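You operate a simulated robot arm through the tools that you are given. There is no shell and no other tool. Be economical: measure what you need, move in short steps, check, and stop when the job is done.

You run a simulated robot arm. Do the job below in one go: nothing can be reset, and whatever is moved stays where it is left.

TASK
Switch off the small zone, let it cool, wipe both spills away.
Fine: wipe only once the heat lamp is dark; green cloth; it goes back. What is to be rubbed or washed off counts as gone when no trace of it is left.

The check looks at the end state, three seconds after you hand in, the way a careful person would. Anything else that was tipped, shoved, dropped, spilled or broken makes it a failure. Flat cloth is picked up by pressing the open fingertips on it (5 to 10 N) and closing them slowly along it; thin cloth reads only 2 to 8 mm in the jaws.

THE ROBOT
A 6-joint arm with a two-finger parallel gripper, fixed in place. Base frame: the origin is at the foot of the arm, x ahead of it, y to its left, z up. Units: mm, degrees, N and s.
With the tool pointing down near the work surface it reaches from about 360 to 820 mm from the base axis. Its first joint turns from -166.0 to 166.0 degrees. Payload 3.91 kg.
Tool frame: the origin (TCP) lies between the finger pads and is the grasp point; the fingertips stand 30 mm ahead of it; z points along the fingers, y is the line along which they close. The gripper opens to 110 mm. The fingers are 20 mm wide and 10 mm thick; the gripper's body (48 by 112 mm) begins 55 mm behind the TCP.
Orientation is that of the tool frame in the base frame, as a unit quaternion [x, y, z, w]. With the fingers straight down and closing along the base's y, the tool's x points along the base's -x, its y along +y and its z along -z.

THE INTERFACE
- The arm moves only by the tool send_rows. Its argument "deltas" is text: rows parted by semicolons, each of 7 numbers parted by spaces: the shift along the tool's x, y, z in units of 300 mm (1.0 is 300 mm), then the turn, a rotation vector about the tool's x, y, z in units of 120 degrees (1.0 is 120 degrees), then the finger opening in mm, from 0 to 110. In form: tx ty tz ax ay az gripper; .... A call has 1 to 8 rows; each row is the pose to reach, as a shift and turn from the pose commanded when the call began, along the tool's axes at that moment. A call with a number of a shift or a turn outside -1 to 1 is refused whole. Rows are played at 5 a second. More than 50 mm and 8.6 degrees between two rows, or a gripper value outside its range, and nothing of the call is played. A pose out of reach is approached as far as the arm can. The call stops where the force on the tool passes 40 N (or 10 N more than at its start, if that is more) or the arm is blocked; 0.2 s more then pass. The fingers move at their own pace (about 45 mm/s each) and stop on an object; they squeeze with about 39 N. The grip force told is the motor's: it shows also when the fingers shut on nothing. Time passes only in rows, and 0.2 s behind the last, so rows that repeat a pose let the fingers close. The reply holds the time, the measured pose of the TCP, the force on the tool along the base axes, the opening and the grip force, in the units named above and with some noise, with the torque about the TCP (base axes, N m) and any sound that the robot's microphone picked up, and new pictures: "pictures" is both (left out), scene, wrist or none.
- Cameras (640 x 400 px; columns grow to the right, rows downward): "scene" is fixed at [50.5, 646.5, 1665.9]; the picture's right is [-0.99, -0.12, 0.00], its down [-0.06, 0.49, -0.87] and it looks along [0.11, -0.86, -0.50] (base axes); focal length 366 px, centre (320, 200). "wrist" rides on the gripper at [77, 7, -114] in the tool frame; the picture's right is [-0.09, 1.00, 0.00], its down [-0.80, -0.07, -0.59] and it looks along [-0.59, -0.05, 0.80] (tool axes); focal length 270 px, centre (320, 200). There is no depth. A picture from a camera that has moved, and an enlarged one, comes with that camera's place and axes in the base frame and with its lens. The place of the scene camera against the robot may be out by one fixed shift of up to 18 mm in any direction.
- lift_body(by): slides the trunk up (or, below 0, down) by that many mm; the arm rides with it, the base frame stays. It gives what a move gives, with no picture.
- zoom(camera, box): a new picture of the part [left, top, right, bottom] of that camera's present view, enlarged. The clock stands still meanwhile.
- close_job(): hands the job in; it is judged then, once.

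Work in short steps. Places have to be worked out from the pictures, the camera data and where the tool is seen: move nearer, look again, correct. Check each grasp and each placing, and mend what went wrong. You have 120 turns and 200 pictures in all, those below and enlarged ones among them. Open the gripper and draw the arm clear of the work before you hand the job in, unless the task says otherwise; then end with one line.

The tools are called by a JSON object that holds its "method" and its "body". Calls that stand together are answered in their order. send_rows: Moves the arm, as the interface text tells. Its arguments: {"type":"object","properties":{"deltas":{"type":"string"},"pictures":{"type":"string","enum":["both","scene","wrist","none"]}},"required":["deltas"]} The other tools are called the same way: lift_body (by) slides the trunk up or down; zoom (camera, box) takes an enlarged picture of a part of a camera's view; close_job () hands the job in.

At the start:

```text
t: 0.0
tool_pos: [191.7, -351.6, 1240.9]
ee_rot: [0.0, 1.0, 0.0, 0.0]
force: [-0.3, -0.3, 0.4]
torque: [0.01, -0.01, 0.01]
gripper_width: 110.1
grip_force: 0.1
trunk travel left (down, up): [-575.0, 35.0]
```

scene: 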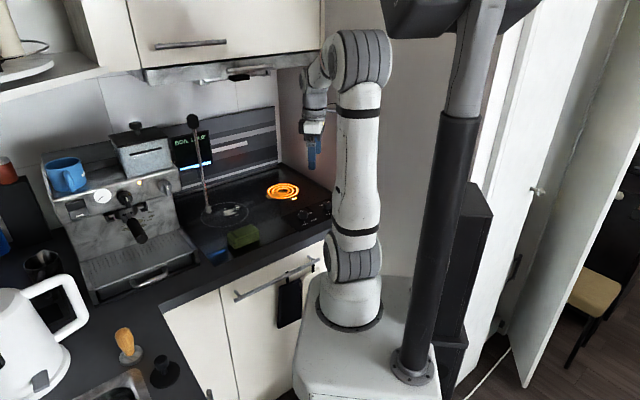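
wrist: 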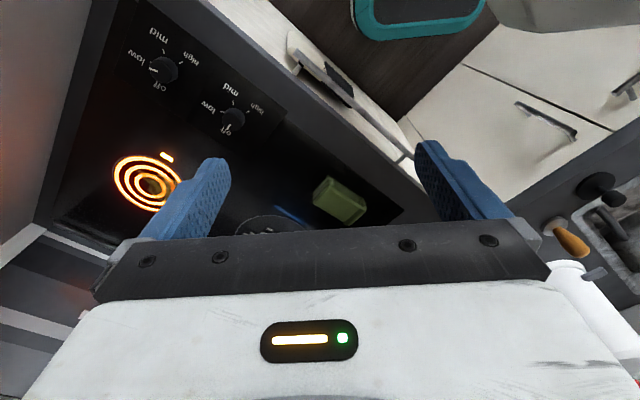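

I start by enlarging both views around the hob, knobs, spills and cloths.

{"method": "zoom", "body": {"camera": "scene", "box": [180, 150, 350, 260]}}

{"method": "zoom", "body": {"camera": "wrist", "box": [60, 10, 420, 240]}}

```text
3.64 times, centred on (265, 205) of scene
camera zoom: at [50.5, 646.5, 1665.9], right [-0.99, -0.12, 0.0], down [-0.06, 0.49, -0.87], along [0.11, -0.86, -0.5], focal length 1329 px, centre (520, 182)
```

zoom: 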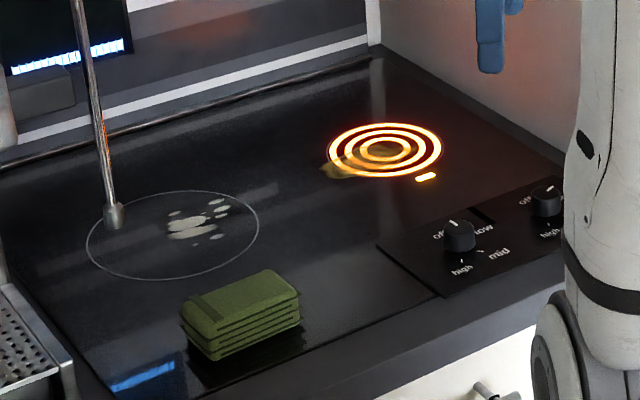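

```text
1.74 times, centred on (240, 125) of wrist
camera zoom: at [113.4, -343.1, 1356.0], right [0.09, 1.0, 0.0], down [0.8, -0.07, 0.59], along [0.59, -0.05, -0.8], focal length 470 px, centre (459, 330)
```

zoom: 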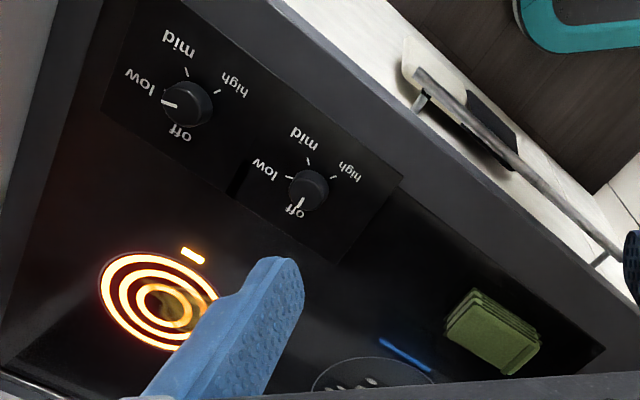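

The hob stands at about z≈890, turned ~45° to the base; knob A ("low", near (175,-588)) drives the lit small zone. I move above it for a closer look.

{"method": "send_rows", "body": {"deltas": "0.01 -0.12 0.08 0 0 0 110;0.02 -0.24 0.16 0 0 0 110;0.03 -0.36 0.24 0 0 0 110;0.04 -0.48 0.32 0 0 0 110;0.05 -0.6 0.4 0 0 0 110;0.05 -0.7 0.5 0 0 0 110"}}

{"method": "zoom", "body": {"camera": "scene", "box": [140, 90, 300, 190]}}

```text
t: 1.4
tool_pos: [176.2, -563.3, 1090.0]
ee_rot: [0.001, 1.0, 0.001, 0.0]
force: [-0.2, 0.9, 0.6]
torque: [0.04, -0.02, -0.03]
gripper_width: 109.7
grip_force: 0.1
trunk travel left (down, up): [-575.0, 35.0]
camera wrist: at [98.9, -554.8, 1205.0], right [0.09, 1.0, 0.0], down [0.8, -0.07, 0.59], along [0.59, -0.05, -0.8], focal length 270 px, centre (320, 200)
```

scene: 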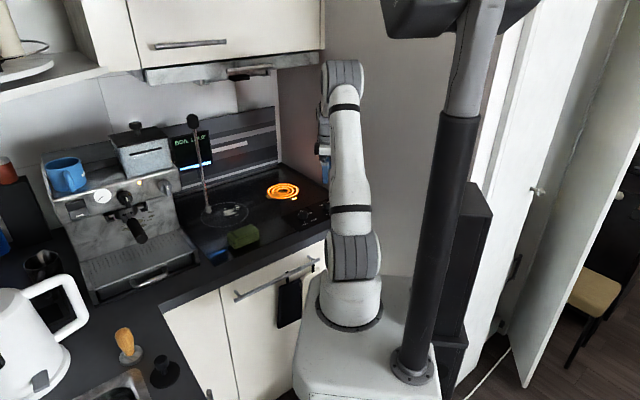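
wrist: 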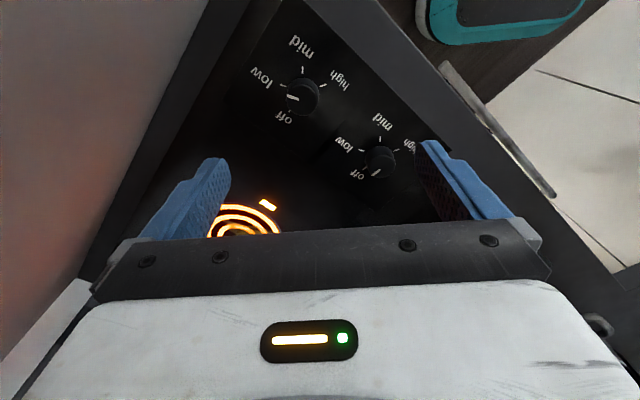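

```text
4.00 times, centred on (220, 140) of scene
camera zoom: at [50.5, 646.5, 1665.9], right [-0.99, -0.12, 0.0], down [-0.06, 0.49, -0.87], along [0.11, -0.86, -0.5], focal length 1462 px, centre (720, 440)
```

zoom: 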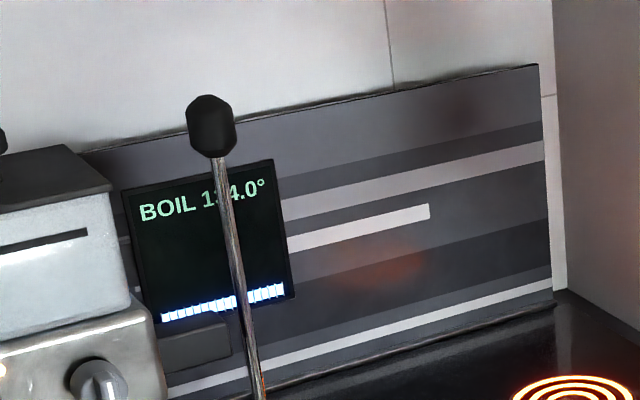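

Knob A triangulates to about (172,-578, ~930). I enlarge it to see its shape and angle.

{"method": "zoom", "body": {"camera": "wrist", "box": [220, 20, 440, 200]}}

```text
2.22 times, centred on (330, 110) of wrist
camera zoom: at [98.9, -554.8, 1205.0], right [0.09, 1.0, 0.0], down [0.8, -0.07, 0.59], along [0.59, -0.05, -0.8], focal length 601 px, centre (298, 400)
```

zoom: 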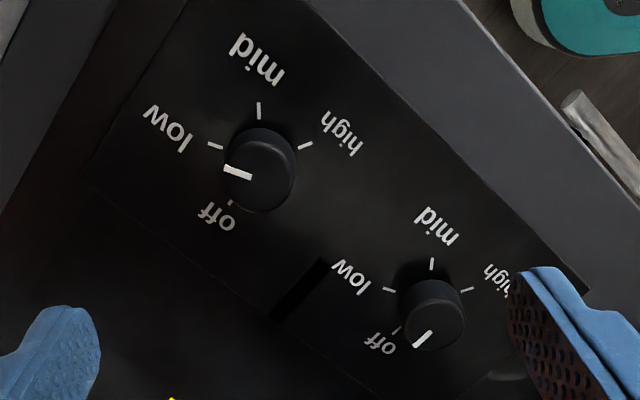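

The knobs are ~32 mm cylinders with 70° steps; "off" lies at about -45° base and "low" at about -115°, so the turn is +70° counter-clockwise from above. I pre-rotate the tool by -67° while centring over the knob, keeping the camera away from the wall.

{"method": "send_rows", "body": {"deltas": "-0.001 -0.007 0.03 0 0 0.07 90;-0.002 -0.014 0.06 0 0 0.14 80;-0.003 -0.021 0.1 0 0 0.21 70;-0.004 -0.028 0.13 0 0 0.28 60;-0.005 -0.035 0.16 0 0 0.35 60;-0.006 -0.042 0.2 0 0 0.42 60;-0.006 -0.05 0.23 0 0 0.49 60;-0.006 -0.056 0.26 0 0 0.56 60"}}

```text
t: 3.2
tool_pos: [177.6, -577.5, 1013.1]
ee_rot: [0.554, 0.832, 0.001, -0.001]
force: [0.6, -0.9, 0.5]
torque: [-0.01, 0.01, -0.02]
gripper_width: 59.9
grip_force: 0.1
trunk travel left (down, up): [-575.0, 35.0]
camera wrist: at [154.5, -503.4, 1127.6], right [0.95, 0.3, 0.0], down [0.24, -0.77, 0.59], along [0.18, -0.57, -0.8], focal length 270 px, centre (320, 200)
```

scene: 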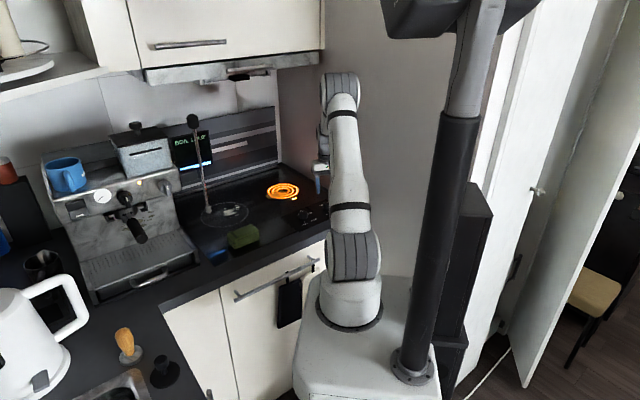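
wrist: 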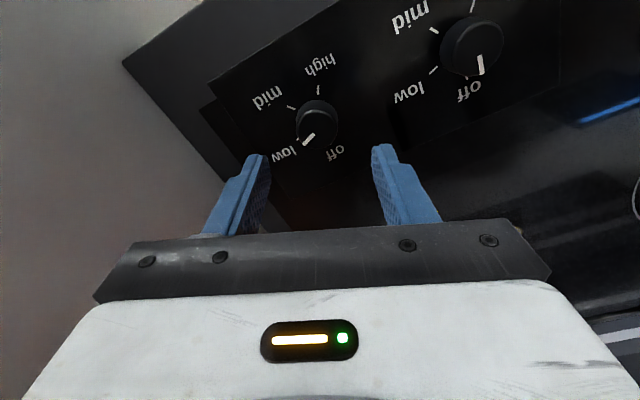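

TCP is centred on the knob. I descend 75 mm with the fingers straddling it and check.

{"method": "send_rows", "body": {"deltas": "0 0 0.1 0 0 0 60;0 0 0.2 0 0 0 60;0 0 0.25 0 0 0 60", "pictures": "wrist"}}

{"method": "zoom", "body": {"camera": "wrist", "box": [180, 0, 460, 220]}}

```text
t: 4.0
tool_pos: [177.5, -578.2, 939.0]
ee_rot: [0.553, 0.833, -0.001, 0.001]
force: [0.2, -0.2, 2.7]
torque: [0.1, -0.05, -0.03]
gripper_width: 60.2
grip_force: 0.4
trunk travel left (down, up): [-575.0, 35.0]
camera wrist: at [153.5, -503.1, 1052.7], right [0.95, 0.31, 0.0], down [0.25, -0.76, 0.6], along [0.18, -0.57, -0.8], focal length 270 px, centre (320, 200)
```

wrist: 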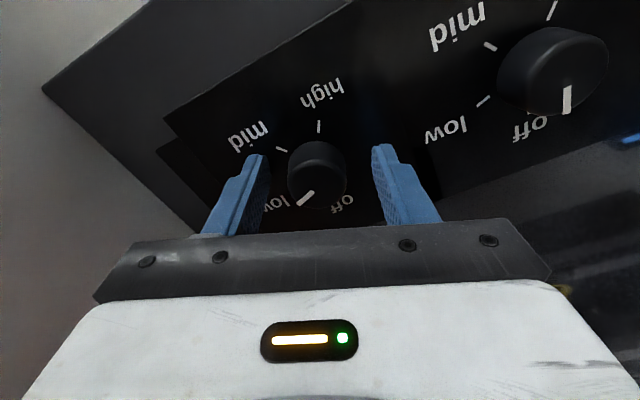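

```text
1.82 times, centred on (320, 110) of wrist
camera zoom: at [153.5, -503.1, 1052.7], right [0.95, 0.31, 0.0], down [0.25, -0.76, 0.6], along [0.18, -0.57, -0.8], focal length 491 px, centre (320, 364)
```

zoom: 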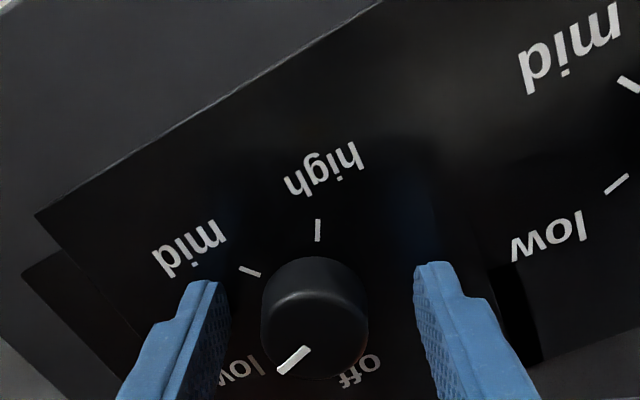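

Fingers straddle the knob evenly. I descend another 9 mm and close on it.

{"method": "send_rows", "body": {"deltas": "0 0 0.015 0 0 0 60;0 0 0.03 0 0 0 60;0 0 0.03 0 0 0 40;0 0 0.03 0 0 0 26;0 0 0.03 0 0 0 26;0 0 0.03 0 0 0 26", "pictures": "wrist"}}

```text
t: 4.5
tool_pos: [177.2, -575.6, 938.0]
ee_rot: [0.553, 0.833, -0.004, 0.004]
force: [-3.7, 11.3, 20.2]
torque: [0.82, -0.46, 0.46]
gripper_width: 60.5
grip_force: 1.2
trunk travel left (down, up): [-575.0, 35.0]
stopped in row 2: the force on the tool passed its limit at 46 N (the readings are from after the stop); the commanded pose is now the measured one
camera wrist: at [152.9, -502.2, 1052.2], right [0.95, 0.31, 0.0], down [0.25, -0.76, 0.6], along [0.18, -0.57, -0.8], focal length 270 px, centre (320, 200)
```

wrist: 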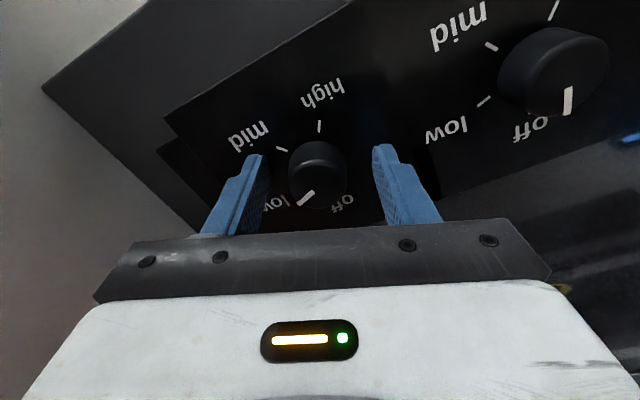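

The fingertips touch the panel at z≈908, so that is the panel surface. I back up 4 mm and close on the knob.

{"method": "send_rows", "body": {"deltas": "0 0 -0.014 0 0 0 60;0 0 -0.014 0 0 0 45;0 0 -0.014 0 0 0 30;0 0 -0.014 0 0 0 24;0 0 -0.014 0 0 0 24;0 0 -0.014 0 0 0 24", "pictures": "wrist"}}

```text
t: 6.0
tool_pos: [177.2, -581.0, 937.5]
ee_rot: [0.554, 0.832, -0.002, 0.003]
force: [-7.6, -2.4, -6.6]
torque: [-0.84, 0.02, 0.01]
gripper_width: 33.4
grip_force: 44.8
trunk travel left (down, up): [-575.0, 35.0]
camera wrist: at [152.4, -504.8, 1053.0], right [0.95, 0.3, 0.0], down [0.24, -0.76, 0.6], along [0.18, -0.57, -0.8], focal length 270 px, centre (320, 200)
```

wrist: 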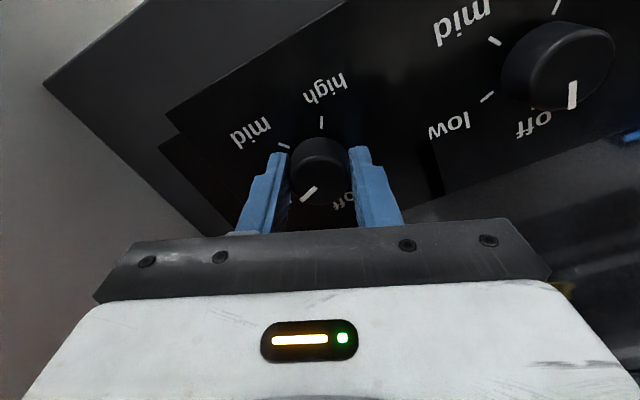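

The knob is gripped (33 mm). I turn it 67° counter-clockwise toward "off".

{"method": "send_rows", "body": {"deltas": "0 0 0 0 0 -0.07 24;0 0 0 0 0 -0.14 24;0 0 0 0 0 -0.21 24;0 0 0 0 0 -0.28 24;0 0 0 0 0 -0.35 24;0 0 0 0 0 -0.42 24;0 0 0 0 0 -0.49 24;0 0 0 0 0 -0.56 24"}}

```text
t: 7.8
tool_pos: [177.2, -580.1, 938.3]
ee_rot: [-0.001, 1.0, -0.003, 0.0]
force: [-13.3, 6.8, -12.4]
torque: [0.24, -0.48, 0.01]
gripper_width: 33.5
grip_force: 44.7
trunk travel left (down, up): [-575.0, 35.0]
camera wrist: at [99.3, -571.4, 1053.4], right [0.09, 1.0, 0.0], down [0.8, -0.07, 0.6], along [0.59, -0.06, -0.8], focal length 270 px, centre (320, 200)
```

scene: 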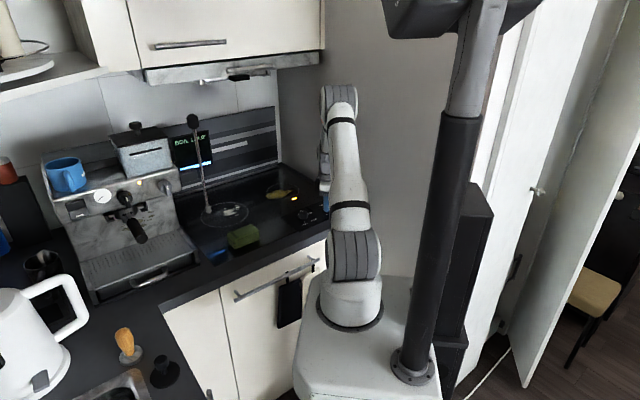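
wrist: 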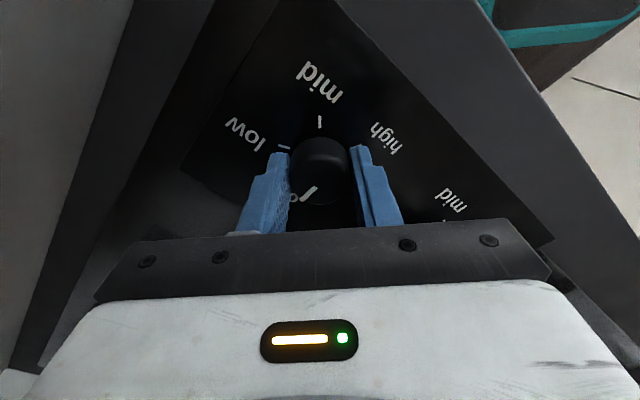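

The ring went dark. I release, rise, and check the pointer and lamp.

{"method": "send_rows", "body": {"deltas": "0 0 0 0 0 0 40;0 0 0 0 0 0 60;0 0 0 0 0 0 60;0 0 -0.16 0 0 0 60;0 0 -0.32 0 0 0 60;0 0 -0.48 0 0 0 60;0 0 -0.6 0 0 0 60"}}

{"method": "zoom", "body": {"camera": "wrist", "box": [220, 20, 440, 200]}}

{"method": "zoom", "body": {"camera": "scene", "box": [180, 150, 350, 260]}}

```text
t: 9.3
tool_pos: [180.0, -575.2, 1119.9]
ee_rot: [0.0, 1.0, -0.003, 0.001]
force: [-0.2, 0.1, -0.1]
torque: [-0.04, -0.02, 0.01]
gripper_width: 60.0
grip_force: 0.0
trunk travel left (down, up): [-575.0, 35.0]
camera wrist: at [101.2, -566.0, 1234.5], right [0.09, 1.0, -0.01], down [0.8, -0.07, 0.6], along [0.59, -0.06, -0.8], focal length 270 px, centre (320, 200)
```

scene: 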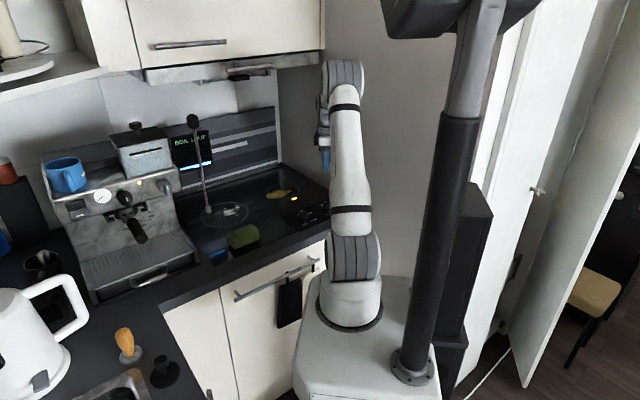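
wrist: 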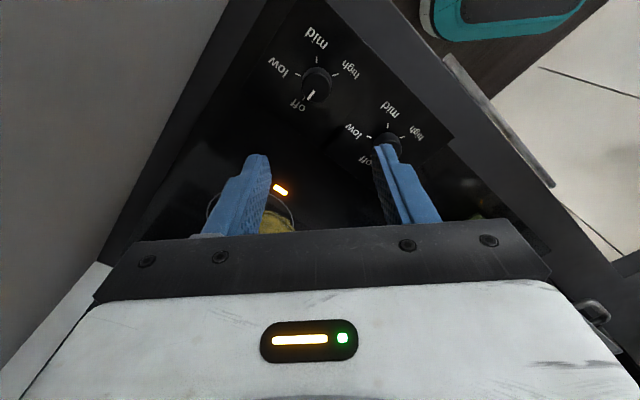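

```text
2.22 times, centred on (330, 110) of wrist
camera zoom: at [101.2, -566.0, 1234.5], right [0.09, 1.0, -0.01], down [0.8, -0.07, 0.6], along [0.59, -0.06, -0.8], focal length 601 px, centre (298, 400)
```

zoom: 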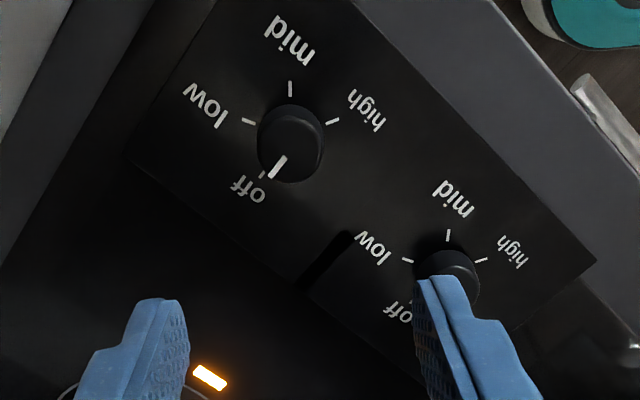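

```text
3.64 times, centred on (265, 205) of scene
camera zoom: at [50.5, 646.5, 1665.9], right [-0.99, -0.12, 0.0], down [-0.06, 0.49, -0.87], along [0.11, -0.86, -0.5], focal length 1329 px, centre (520, 182)
```

zoom: 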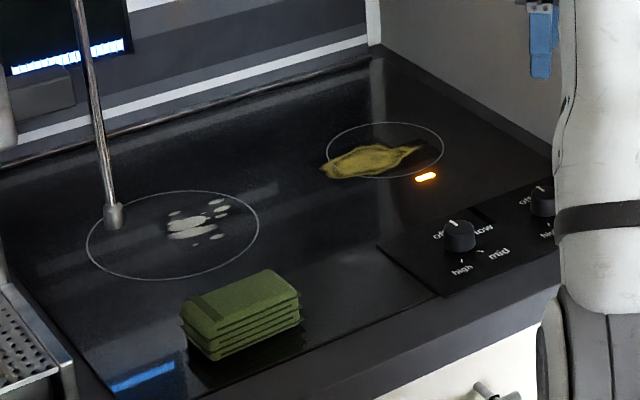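

Knob A now points to "off"; the heat lamp still glows. While it cools I move above the green cloth (~(437,-332)) to measure it.

{"method": "send_rows", "body": {"deltas": "-0.11 0.1 0 0 0 0 80;-0.22 0.2 0 0 0 0 110;-0.33 0.3 0 0 0 0 110;-0.44 0.4 0 0 0 0 110;-0.55 0.5 0 0 0 0 110;-0.66 0.6 0 0 0 0 110;-0.77 0.7 0 0 0 0 110;-0.85 0.8 0 0 0 0 110"}}

{"method": "zoom", "body": {"camera": "wrist", "box": [160, 0, 480, 220]}}

```text
t: 11.2
tool_pos: [434.6, -334.3, 1119.3]
ee_rot: [0.0, 1.0, -0.004, 0.001]
force: [0.0, 0.5, -0.2]
torque: [-0.01, 0.01, -0.01]
gripper_width: 109.8
grip_force: 0.1
trunk travel left (down, up): [-575.0, 35.0]
camera wrist: at [356.6, -327.1, 1233.9], right [0.09, 1.0, -0.01], down [0.8, -0.07, 0.6], along [0.59, -0.06, -0.8], focal length 270 px, centre (320, 200)
```

scene: 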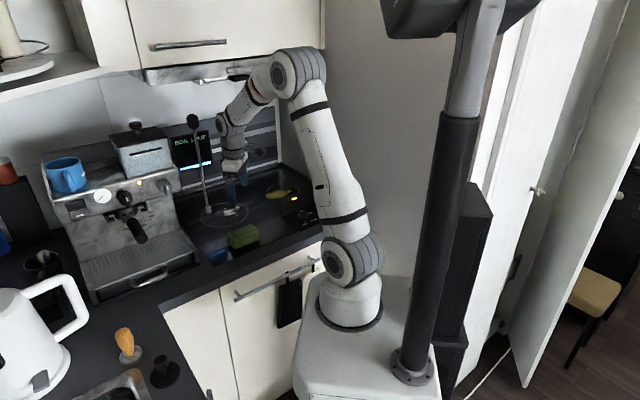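
wrist: 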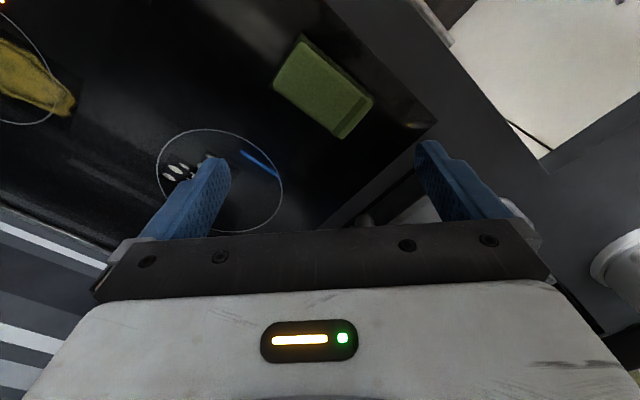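

```text
1.82 times, centred on (320, 110) of wrist
camera zoom: at [356.6, -327.1, 1233.9], right [0.09, 1.0, -0.01], down [0.8, -0.07, 0.6], along [0.59, -0.06, -0.8], focal length 491 px, centre (320, 364)
```

zoom: 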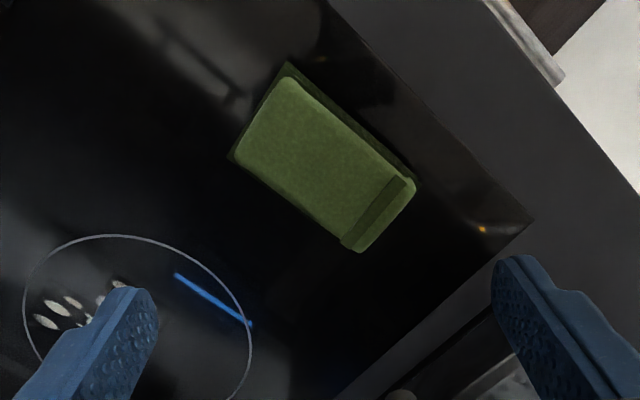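

The folded cloth pad is ~93 x 54 mm, centred near (435,-333), long axis at +45°. I turn the tool +45° to close across its short side and descend part-way.

{"method": "send_rows", "body": {"deltas": "0 0 0.06 0 0 -0.0625 110;0 0 0.12 0 0 -0.125 110;0 0 0.18 0 0 -0.1875 110;0 0 0.24 0 0 -0.25 110;0 0 0.3 0 0 -0.3125 110;0 0 0.36 0 0 -0.375 110"}}

{"method": "zoom", "body": {"camera": "wrist", "box": [160, 0, 480, 220]}}

{"method": "zoom", "body": {"camera": "scene", "box": [180, 150, 350, 260]}}

```text
t: 12.6
tool_pos: [434.1, -337.9, 1011.4]
ee_rot: [-0.384, 0.923, -0.003, -0.001]
force: [0.3, 0.9, 1.0]
torque: [0.02, 0.0, -0.02]
gripper_width: 109.8
grip_force: 0.0
trunk travel left (down, up): [-575.0, 35.0]
camera wrist: at [373.4, -387.4, 1125.7], right [-0.64, 0.76, -0.01], down [0.61, 0.52, 0.59], along [0.46, 0.38, -0.81], focal length 270 px, centre (320, 200)
```

scene: 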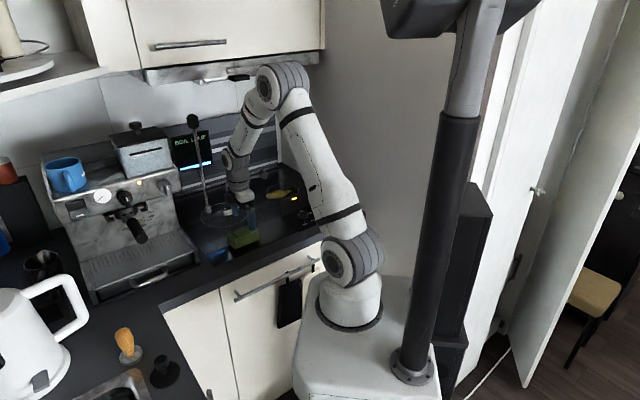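
wrist: 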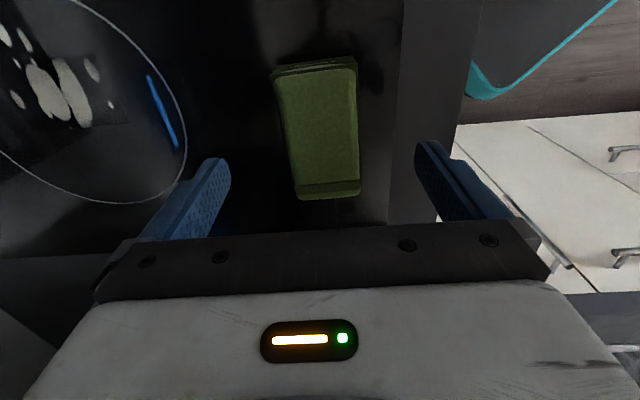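

```text
1.82 times, centred on (320, 110) of wrist
camera zoom: at [373.4, -387.4, 1125.7], right [-0.64, 0.76, -0.01], down [0.61, 0.52, 0.59], along [0.46, 0.38, -0.81], focal length 491 px, centre (320, 364)
```

zoom: 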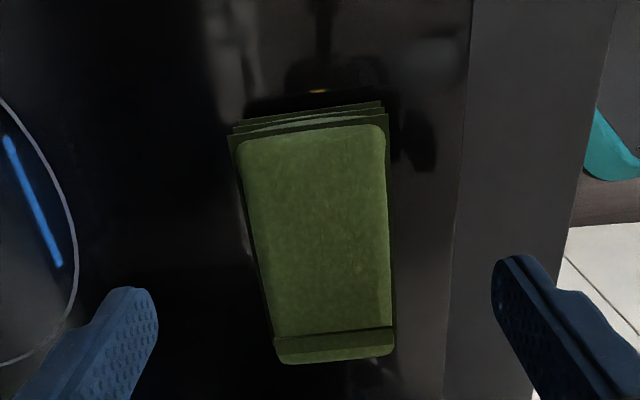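

```text
3.64 times, centred on (265, 205) of scene
camera zoom: at [50.5, 646.5, 1665.9], right [-0.99, -0.12, 0.0], down [-0.06, 0.49, -0.87], along [0.11, -0.86, -0.5], focal length 1329 px, centre (520, 182)
```

zoom: 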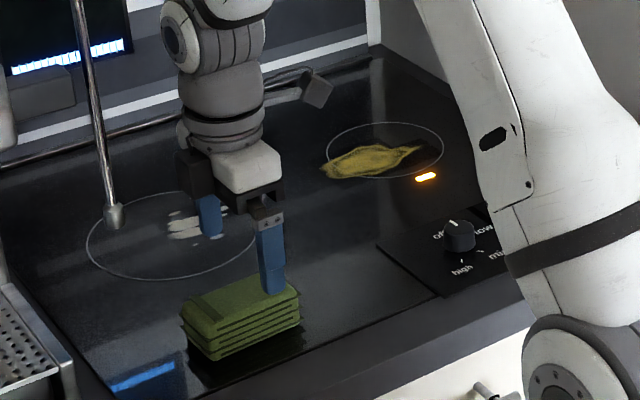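

Aligned and centred. I descend to put the fingertips ~13 mm above the glass on either side of the pad.

{"method": "send_rows", "body": {"deltas": "0 0.003 0.1 0 0 0 110;0 0.003 0.16 0 0 0 110;0 0.003 0.205 0 0 0 110;0 0.003 0.205 0 0 0 110"}}

{"method": "zoom", "body": {"camera": "scene", "box": [200, 180, 300, 270]}}

```text
t: 13.6
tool_pos: [431.6, -338.9, 950.0]
ee_rot: [-0.383, 0.924, -0.004, 0.0]
force: [0.8, 0.2, 1.0]
torque: [0.01, 0.04, 0.0]
gripper_width: 110.2
grip_force: 0.2
trunk travel left (down, up): [-575.0, 35.0]
camera wrist: at [371.2, -387.6, 1063.8], right [-0.64, 0.77, -0.01], down [0.61, 0.52, 0.59], along [0.46, 0.38, -0.81], focal length 270 px, centre (320, 200)
```

scene: 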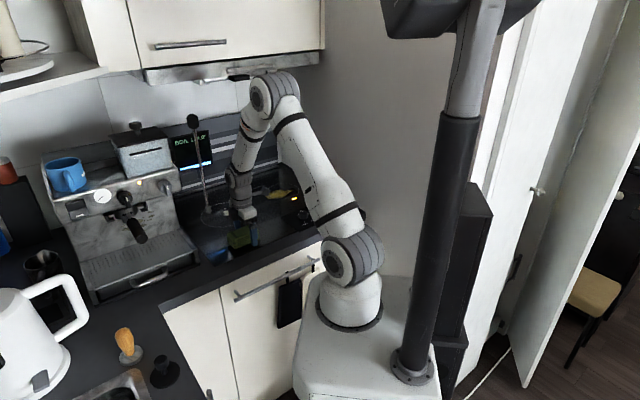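
wrist: 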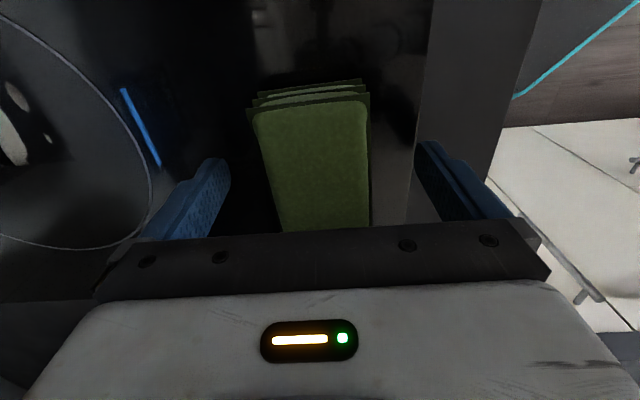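

```text
4.44 times, centred on (250, 225) of scene
camera zoom: at [50.5, 646.5, 1665.9], right [-0.99, -0.12, 0.0], down [-0.06, 0.49, -0.87], along [0.11, -0.86, -0.5], focal length 1624 px, centre (631, 89)
```

zoom: 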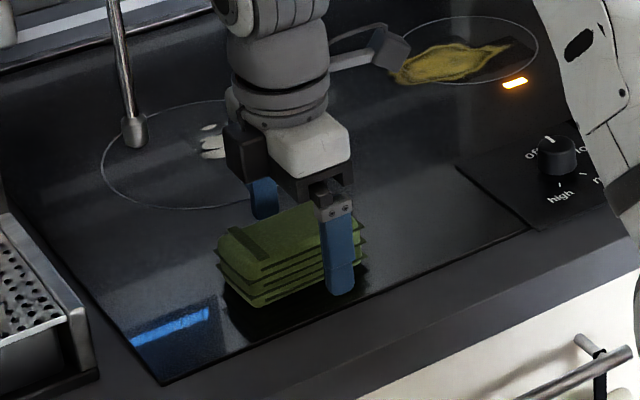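

Fingers straddle the pad well. I close slowly on it.

{"method": "send_rows", "body": {"deltas": "-0.01 0 0 0 0 0 90;-0.01 0 0 0 0 0 76;-0.01 0 0 0 0 0 64;-0.01 0 0 0 0 0 56;-0.01 0 0 0 0 0 50;-0.01 0 0 0 0 0 44;-0.01 0 0 0 0 0 40;-0.01 0 0 0 0 0 40"}}

{"method": "zoom", "body": {"camera": "scene", "box": [200, 180, 300, 270]}}

```text
t: 15.3
tool_pos: [435.0, -337.4, 948.7]
ee_rot: [-0.382, 0.924, -0.003, 0.0]
force: [-0.4, 0.1, 0.0]
torque: [0.0, 0.04, 0.05]
gripper_width: 54.7
grip_force: 38.7
trunk travel left (down, up): [-575.0, 35.0]
camera wrist: at [374.3, -385.2, 1064.2], right [-0.64, 0.77, -0.01], down [0.62, 0.52, 0.59], along [0.46, 0.38, -0.81], focal length 270 px, centre (320, 200)
```

scene: 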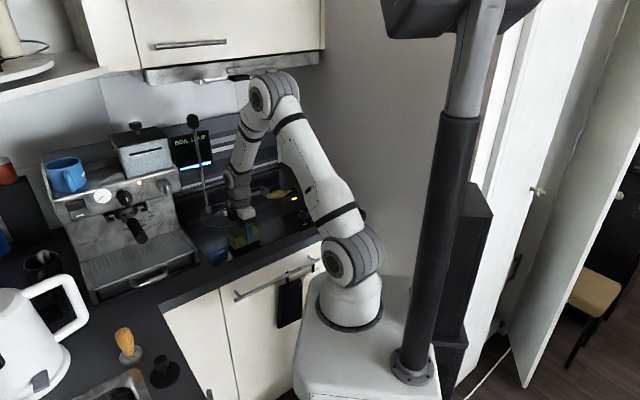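
wrist: 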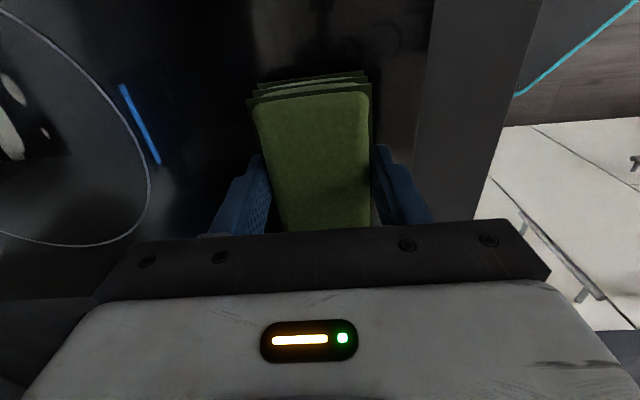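

```text
4.44 times, centred on (250, 225) of scene
camera zoom: at [50.5, 646.5, 1665.9], right [-0.99, -0.12, 0.0], down [-0.06, 0.49, -0.87], along [0.11, -0.86, -0.5], focal length 1624 px, centre (631, 89)
```

zoom: 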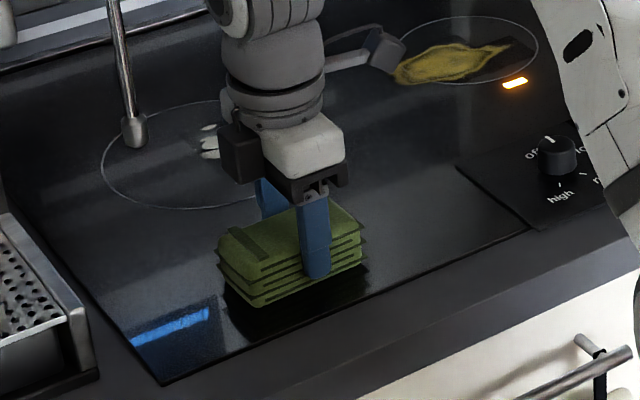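

Gripped at 54.7 mm; the return pose is TCP (435,-337,949) at this yaw. I lift 60 mm and check the hold.

{"method": "send_rows", "body": {"deltas": "0 0 -0.05 0 0 0 40;0 0 -0.12 0 0 0 40;0 0 -0.2 0 0 0 40;0 0 -0.2 0 0 0 40"}}

{"method": "zoom", "body": {"camera": "scene", "box": [180, 150, 350, 260]}}

```text
t: 16.4
tool_pos: [433.5, -337.1, 1008.5]
ee_rot: [-0.382, 0.924, -0.003, -0.001]
force: [-0.3, -0.1, -1.3]
torque: [-0.03, -0.01, 0.0]
gripper_width: 54.5
grip_force: 39.1
trunk travel left (down, up): [-575.0, 35.0]
camera wrist: at [373.8, -385.0, 1124.0], right [-0.64, 0.77, -0.01], down [0.62, 0.52, 0.59], along [0.46, 0.38, -0.81], focal length 270 px, centre (320, 200)
```

scene: 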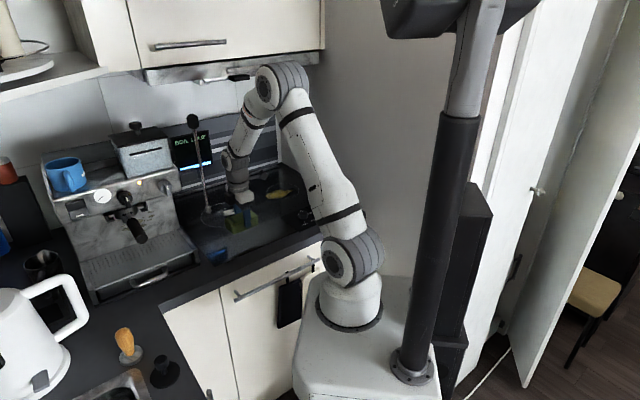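
wrist: 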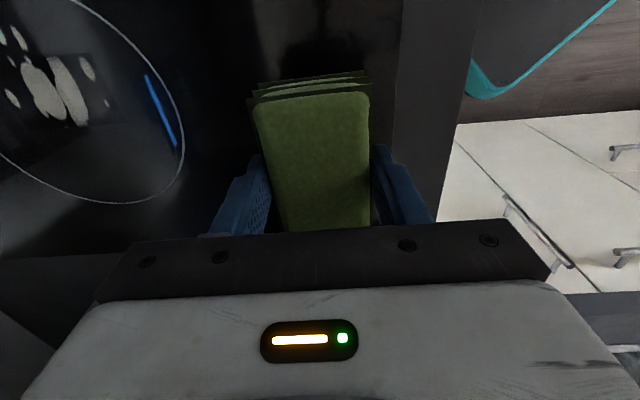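

```text
3.64 times, centred on (265, 205) of scene
camera zoom: at [50.5, 646.5, 1665.9], right [-0.99, -0.12, 0.0], down [-0.06, 0.49, -0.87], along [0.11, -0.86, -0.5], focal length 1329 px, centre (520, 182)
```

zoom: 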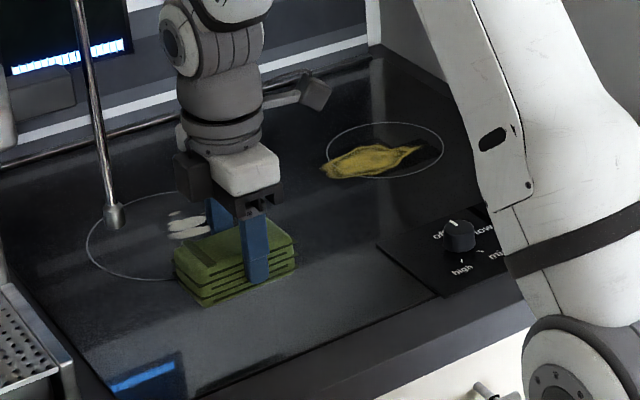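

The pad is held and the heat lamp is dark. The white spill spans about e1 -10..55, e2 708..795 (counter axes); I move to hover at its near side and look for clearance from the rod.

{"method": "send_rows", "body": {"deltas": "0.038 -0.121 0 0 0 0 40;0.076 -0.242 0 0 0 0 40;0.115 -0.363 0.02 0 0 0 40;0.153 -0.483 0.05 0 0 0 40;0.153 -0.483 0.077 0 0 0 40"}}

{"method": "zoom", "body": {"camera": "scene", "box": [180, 150, 350, 260]}}

```text
t: 17.6
tool_pos: [503.5, -473.5, 985.5]
ee_rot: [-0.383, 0.924, -0.004, 0.0]
force: [0.5, 0.5, -1.0]
torque: [0.0, 0.0, 0.0]
gripper_width: 54.4
grip_force: 38.7
trunk travel left (down, up): [-575.0, 35.0]
camera wrist: at [443.8, -521.1, 1101.7], right [-0.64, 0.77, -0.01], down [0.62, 0.52, 0.59], along [0.46, 0.38, -0.81], focal length 270 px, centre (320, 200)
```

scene: 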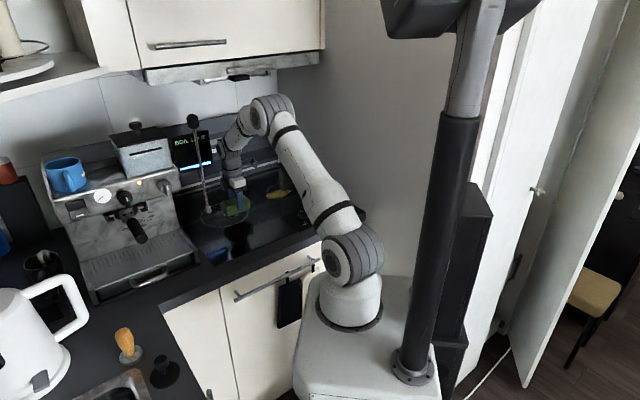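
wrist: 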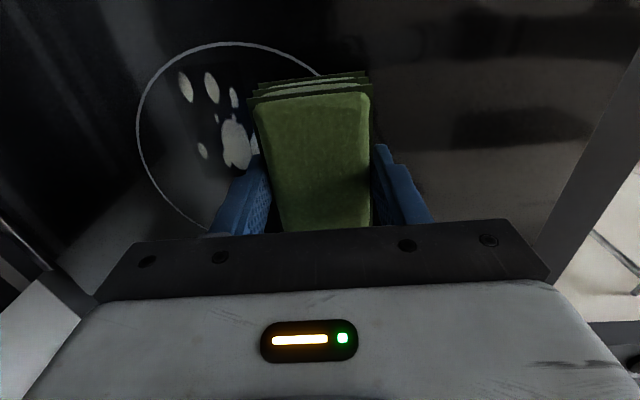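

```text
3.64 times, centred on (265, 205) of scene
camera zoom: at [50.5, 646.5, 1665.9], right [-0.99, -0.12, 0.0], down [-0.06, 0.49, -0.87], along [0.11, -0.86, -0.5], focal length 1329 px, centre (520, 182)
```

zoom: 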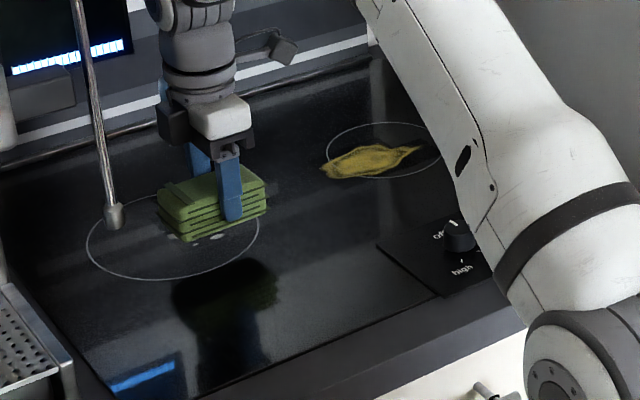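

Blobs reach e1 -22..55 and e2 up to ~790. I lower the pad to the glass here and read the contact force.

{"method": "send_rows", "body": {"deltas": "0 0 0.06 0 0 0 40;0 0 0.11 0 0 0 40;0 0 0.128 0 0 0 40;0 0 0.128 0 0 0 40", "pictures": "none"}}

```text
t: 18.6
tool_pos: [504.8, -472.9, 949.4]
ee_rot: [-0.382, 0.924, -0.006, 0.0]
force: [2.2, -1.8, 15.2]
torque: [0.41, -0.04, -0.06]
gripper_width: 54.3
grip_force: 39.3
trunk travel left (down, up): [-575.0, 35.0]
```

Contact with 15 N, good for wiping. I sweep across the spill and back.

{"method": "send_rows", "body": {"deltas": "0 -0.08 0 0 0 0 40;0 -0.16 0 0 0 0 40;0 -0.24 0 0 0 0 40;0 -0.34 0 0 0 0 40;0.06 -0.34 0 0 0 0 40;0.06 -0.24 0 0 0 0 40;0.06 -0.14 0 0 0 0 40;0.06 -0.04 0 0 0 0 40"}}

{"method": "zoom", "body": {"camera": "scene", "box": [180, 150, 350, 260]}}

```text
t: 20.4
tool_pos: [500.1, -492.7, 948.0]
ee_rot: [-0.383, 0.924, -0.003, -0.001]
force: [0.3, -0.6, -1.5]
torque: [0.0, 0.01, -0.01]
gripper_width: 54.2
grip_force: 38.8
trunk travel left (down, up): [-575.0, 35.0]
camera wrist: at [440.0, -540.6, 1063.6], right [-0.64, 0.77, -0.01], down [0.62, 0.52, 0.59], along [0.46, 0.38, -0.81], focal length 270 px, centre (320, 200)
```

scene: 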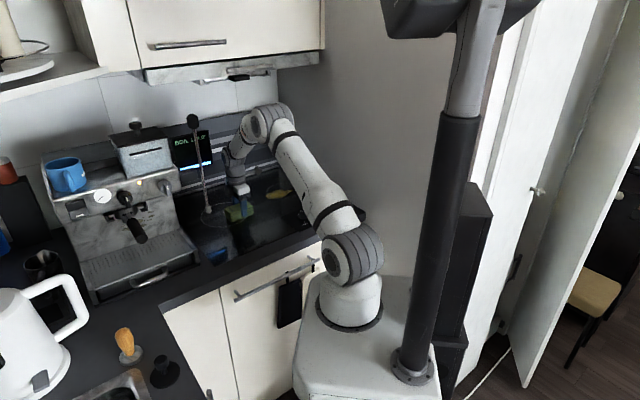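
wrist: 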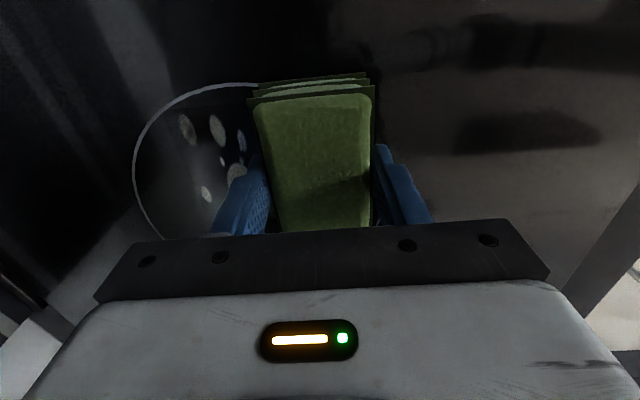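

```text
3.64 times, centred on (265, 205) of scene
camera zoom: at [50.5, 646.5, 1665.9], right [-0.99, -0.12, 0.0], down [-0.06, 0.49, -0.87], along [0.11, -0.86, -0.5], focal length 1329 px, centre (520, 182)
```

zoom: 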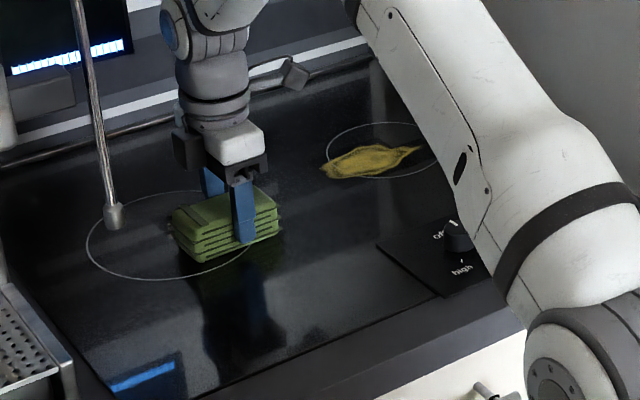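

The blobs faded but contact was lost, so the pad crept up slightly in the grip. I press down a bit further and read.

{"method": "send_rows", "body": {"deltas": "0 0 0.008 0 0 0 40;0 0 0.012 0 0 0 40;0 0 0.012 0 0 0 40", "pictures": "none"}}

```text
t: 21.1
tool_pos: [499.9, -492.3, 947.8]
ee_rot: [-0.383, 0.924, -0.006, 0.001]
force: [-0.1, 0.5, 20.3]
torque: [0.67, 0.09, 0.01]
gripper_width: 54.4
grip_force: 39.4
trunk travel left (down, up): [-575.0, 35.0]
```

20 N now. I sweep this lane out, shift lanes, and return.

{"method": "send_rows", "body": {"deltas": "0 -0.08 0 0 0 0 40;0 -0.16 0 0 0 0 40;0 -0.24 0 0 0 0 40;0 -0.31 0 0 0 0 40;-0.06 -0.31 0 0 0 0 40;-0.06 -0.2 0 0 0 0 40;-0.06 -0.1 0 0 0 0 40;-0.06 0 0 0 0 0 40", "pictures": "none"}}

{"method": "send_rows", "body": {"deltas": "0.06 0 0 0 0 0 40;0.06 -0.1 0 0 0 0 40;0.06 -0.2 0 0 0 0 40;0.06 -0.31 0 0 0 0 40;0 -0.31 0 0 0 0 40;0 -0.2 0 0 0 0 40;0 -0.1 0 0 0 0 40;0 0.05 0 0 0 0 40", "pictures": "wrist"}}

{"method": "zoom", "body": {"camera": "scene", "box": [180, 150, 350, 260]}}

```text
t: 22.9
tool_pos: [515.0, -479.5, 947.1]
ee_rot: [-0.383, 0.924, -0.007, 0.001]
force: [8.5, 1.6, 29.7]
torque: [-0.05, 0.18, -0.19]
gripper_width: 54.3
grip_force: 39.1
trunk travel left (down, up): [-575.0, 35.0]
```

```text
t: 24.8
tool_pos: [501.7, -468.0, 947.3]
ee_rot: [-0.383, 0.924, -0.005, 0.001]
force: [0.9, 8.2, 20.0]
torque: [0.33, -0.34, -0.12]
gripper_width: 54.2
grip_force: 38.9
trunk travel left (down, up): [-575.0, 35.0]
camera wrist: at [441.4, -514.8, 1062.3], right [-0.64, 0.77, -0.01], down [0.61, 0.52, 0.59], along [0.46, 0.38, -0.81], focal length 270 px, centre (320, 200)
```

wrist: 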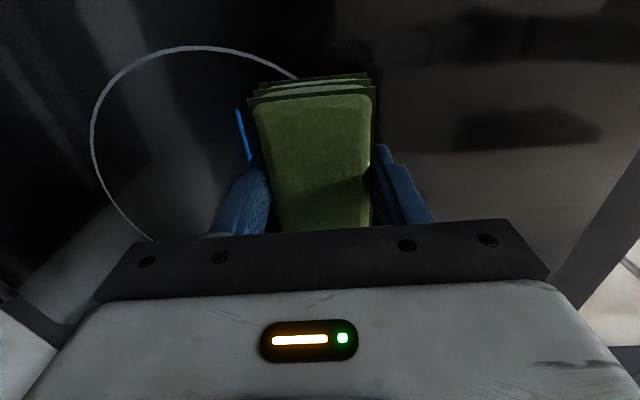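

```text
3.64 times, centred on (265, 205) of scene
camera zoom: at [50.5, 646.5, 1665.9], right [-0.99, -0.12, 0.0], down [-0.06, 0.49, -0.87], along [0.11, -0.86, -0.5], focal length 1329 px, centre (520, 182)
```

zoom: 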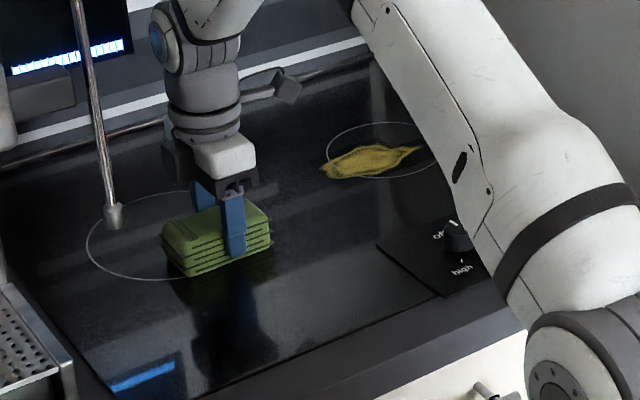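

The white spill looks gone. I lift and move over toward the small zone, checking the lamp and both areas.

{"method": "send_rows", "body": {"deltas": "0 0 -0.12 0 0 0 40;0.1 0.02 -0.2 0 0 0 40;0.22 0.04 -0.2 0 0 0 40;0.34 0.06 -0.2 0 0 0 40;0.46 0.08 -0.2 0 0 0 40;0.58 0.08 -0.2 0 0 0 40;0.7 0.08 -0.2 0 0 0 40;0.7 0.08 -0.2 0 0 0 40"}}

{"method": "zoom", "body": {"camera": "scene", "box": [180, 150, 350, 260]}}

{"method": "zoom", "body": {"camera": "wrist", "box": [0, 0, 320, 240]}}

```text
t: 26.6
tool_pos: [337.5, -600.8, 1005.0]
ee_rot: [-0.383, 0.924, -0.003, 0.0]
force: [0.8, 0.1, -0.2]
torque: [-0.05, 0.05, 0.0]
gripper_width: 54.4
grip_force: 38.9
trunk travel left (down, up): [-575.0, 35.0]
camera wrist: at [276.9, -648.6, 1120.0], right [-0.64, 0.77, -0.01], down [0.61, 0.52, 0.59], along [0.46, 0.38, -0.81], focal length 270 px, centre (320, 200)
```

scene: 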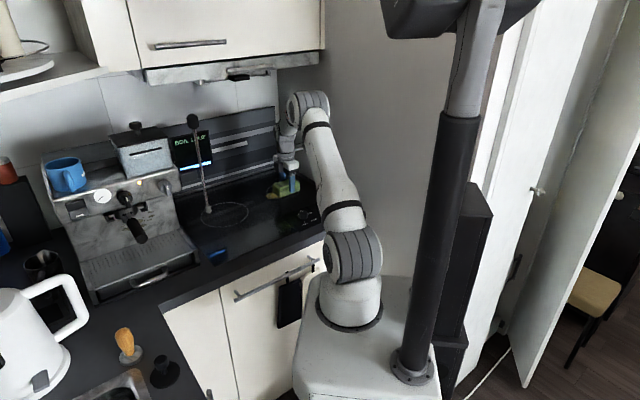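
wrist: 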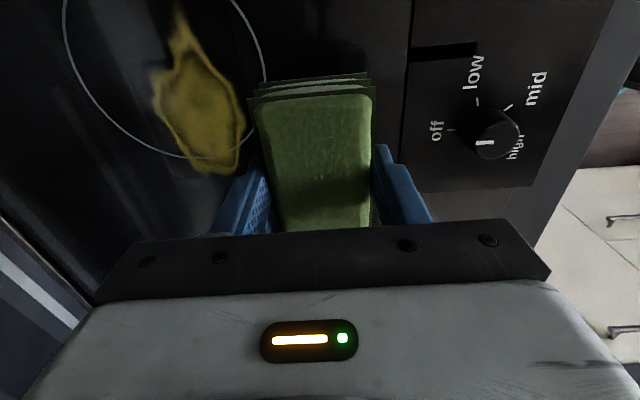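

```text
3.64 times, centred on (265, 205) of scene
camera zoom: at [50.5, 646.5, 1665.9], right [-0.99, -0.12, 0.0], down [-0.06, 0.49, -0.87], along [0.11, -0.86, -0.5], focal length 1329 px, centre (520, 182)
```

zoom: 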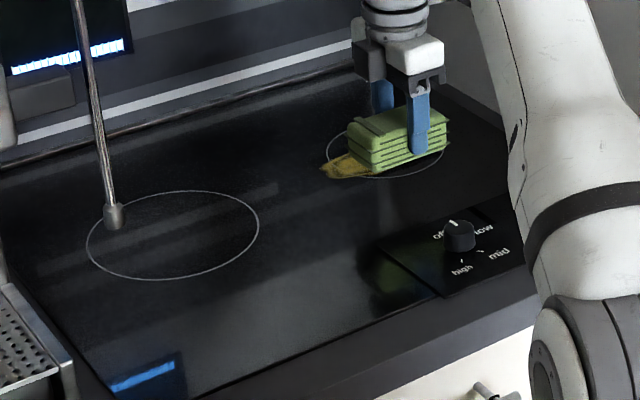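

```text
1.67 times, centred on (160, 120) of wrist
camera zoom: at [276.9, -648.6, 1120.0], right [-0.64, 0.77, -0.01], down [0.61, 0.52, 0.59], along [0.46, 0.38, -0.81], focal length 450 px, centre (587, 333)
```

zoom: 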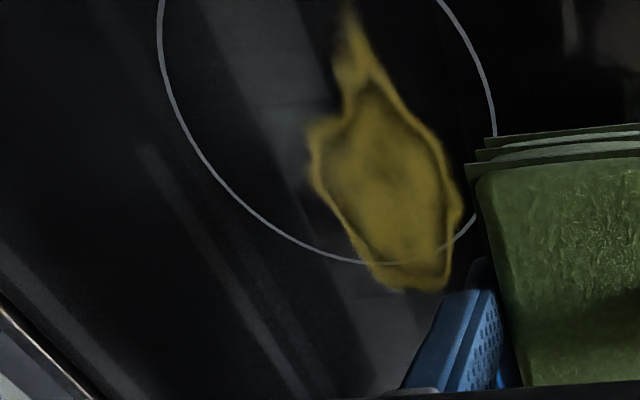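

The white spill is gone and the lamp is dark. The yellow spill spans e1 -272..-138, e2 720..790; I lower the pad on its near side at e1≈-182.

{"method": "send_rows", "body": {"deltas": "-0.013 -0.03 0.08 0 0 0 40;-0.013 -0.06 0.15 0 0 0 40;-0.013 -0.06 0.185 0 0 0 40;-0.013 -0.06 0.197 0 0 0 40;-0.013 -0.06 0.197 0 0 0 40", "pictures": "none"}}

```text
t: 27.8
tool_pos: [353.5, -611.7, 948.1]
ee_rot: [-0.382, 0.924, -0.004, 0.0]
force: [1.5, 1.1, 6.3]
torque: [0.13, -0.18, -0.04]
gripper_width: 54.3
grip_force: 38.7
trunk travel left (down, up): [-575.0, 35.0]
```

6 N; I press 2.4 mm more and sweep out and back twice in this lane.

{"method": "send_rows", "body": {"deltas": "0 0 0.008 0 0 0 40;0 -0.08 0.008 0 0 0 40;0 -0.16 0.008 0 0 0 40;0 -0.24 0.008 0 0 0 40;0 -0.31 0.008 0 0 0 40;0 -0.2 0.008 0 0 0 40;0 -0.1 0.008 0 0 0 40;0 0 0.008 0 0 0 40", "pictures": "none"}}

{"method": "send_rows", "body": {"deltas": "0 -0.08 0 0 0 0 40;0 -0.16 0 0 0 0 40;0 -0.24 0 0 0 0 40;0 -0.31 0 0 0 0 40;0 -0.2 0 0 0 0 40;0 -0.1 0 0 0 0 40;0 0 0 0 0 0 40;0.15 0 0 0 0 0 40", "pictures": "both"}}

```text
t: 29.6
tool_pos: [352.2, -611.8, 948.1]
ee_rot: [-0.383, 0.924, -0.006, -0.001]
force: [2.0, -0.3, 21.2]
torque: [0.07, -0.24, -0.1]
gripper_width: 54.2
grip_force: 39.0
trunk travel left (down, up): [-575.0, 35.0]
```

```text
t: 31.4
tool_pos: [321.4, -640.0, 947.6]
ee_rot: [-0.382, 0.924, -0.007, 0.0]
force: [5.4, 0.4, 27.0]
torque: [0.53, -0.76, -0.01]
gripper_width: 54.3
grip_force: 39.0
trunk travel left (down, up): [-575.0, 35.0]
camera wrist: at [261.1, -687.6, 1062.2], right [-0.64, 0.77, -0.01], down [0.61, 0.52, 0.59], along [0.46, 0.37, -0.81], focal length 270 px, centre (320, 200)
```

scene: 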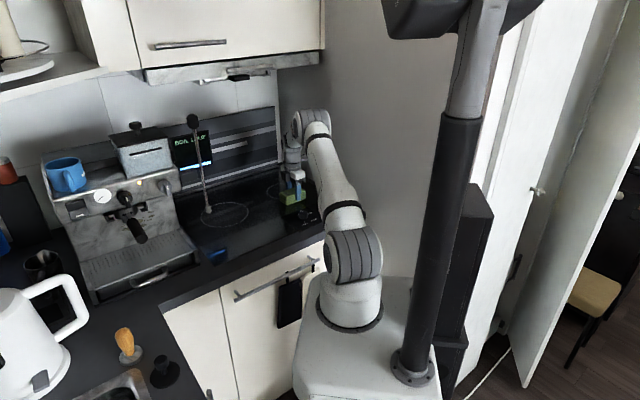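
wrist: 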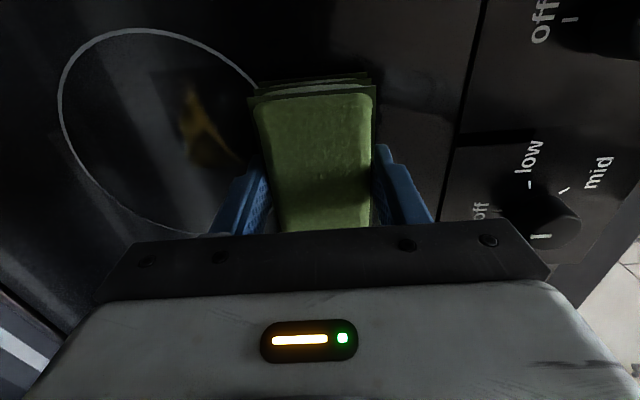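

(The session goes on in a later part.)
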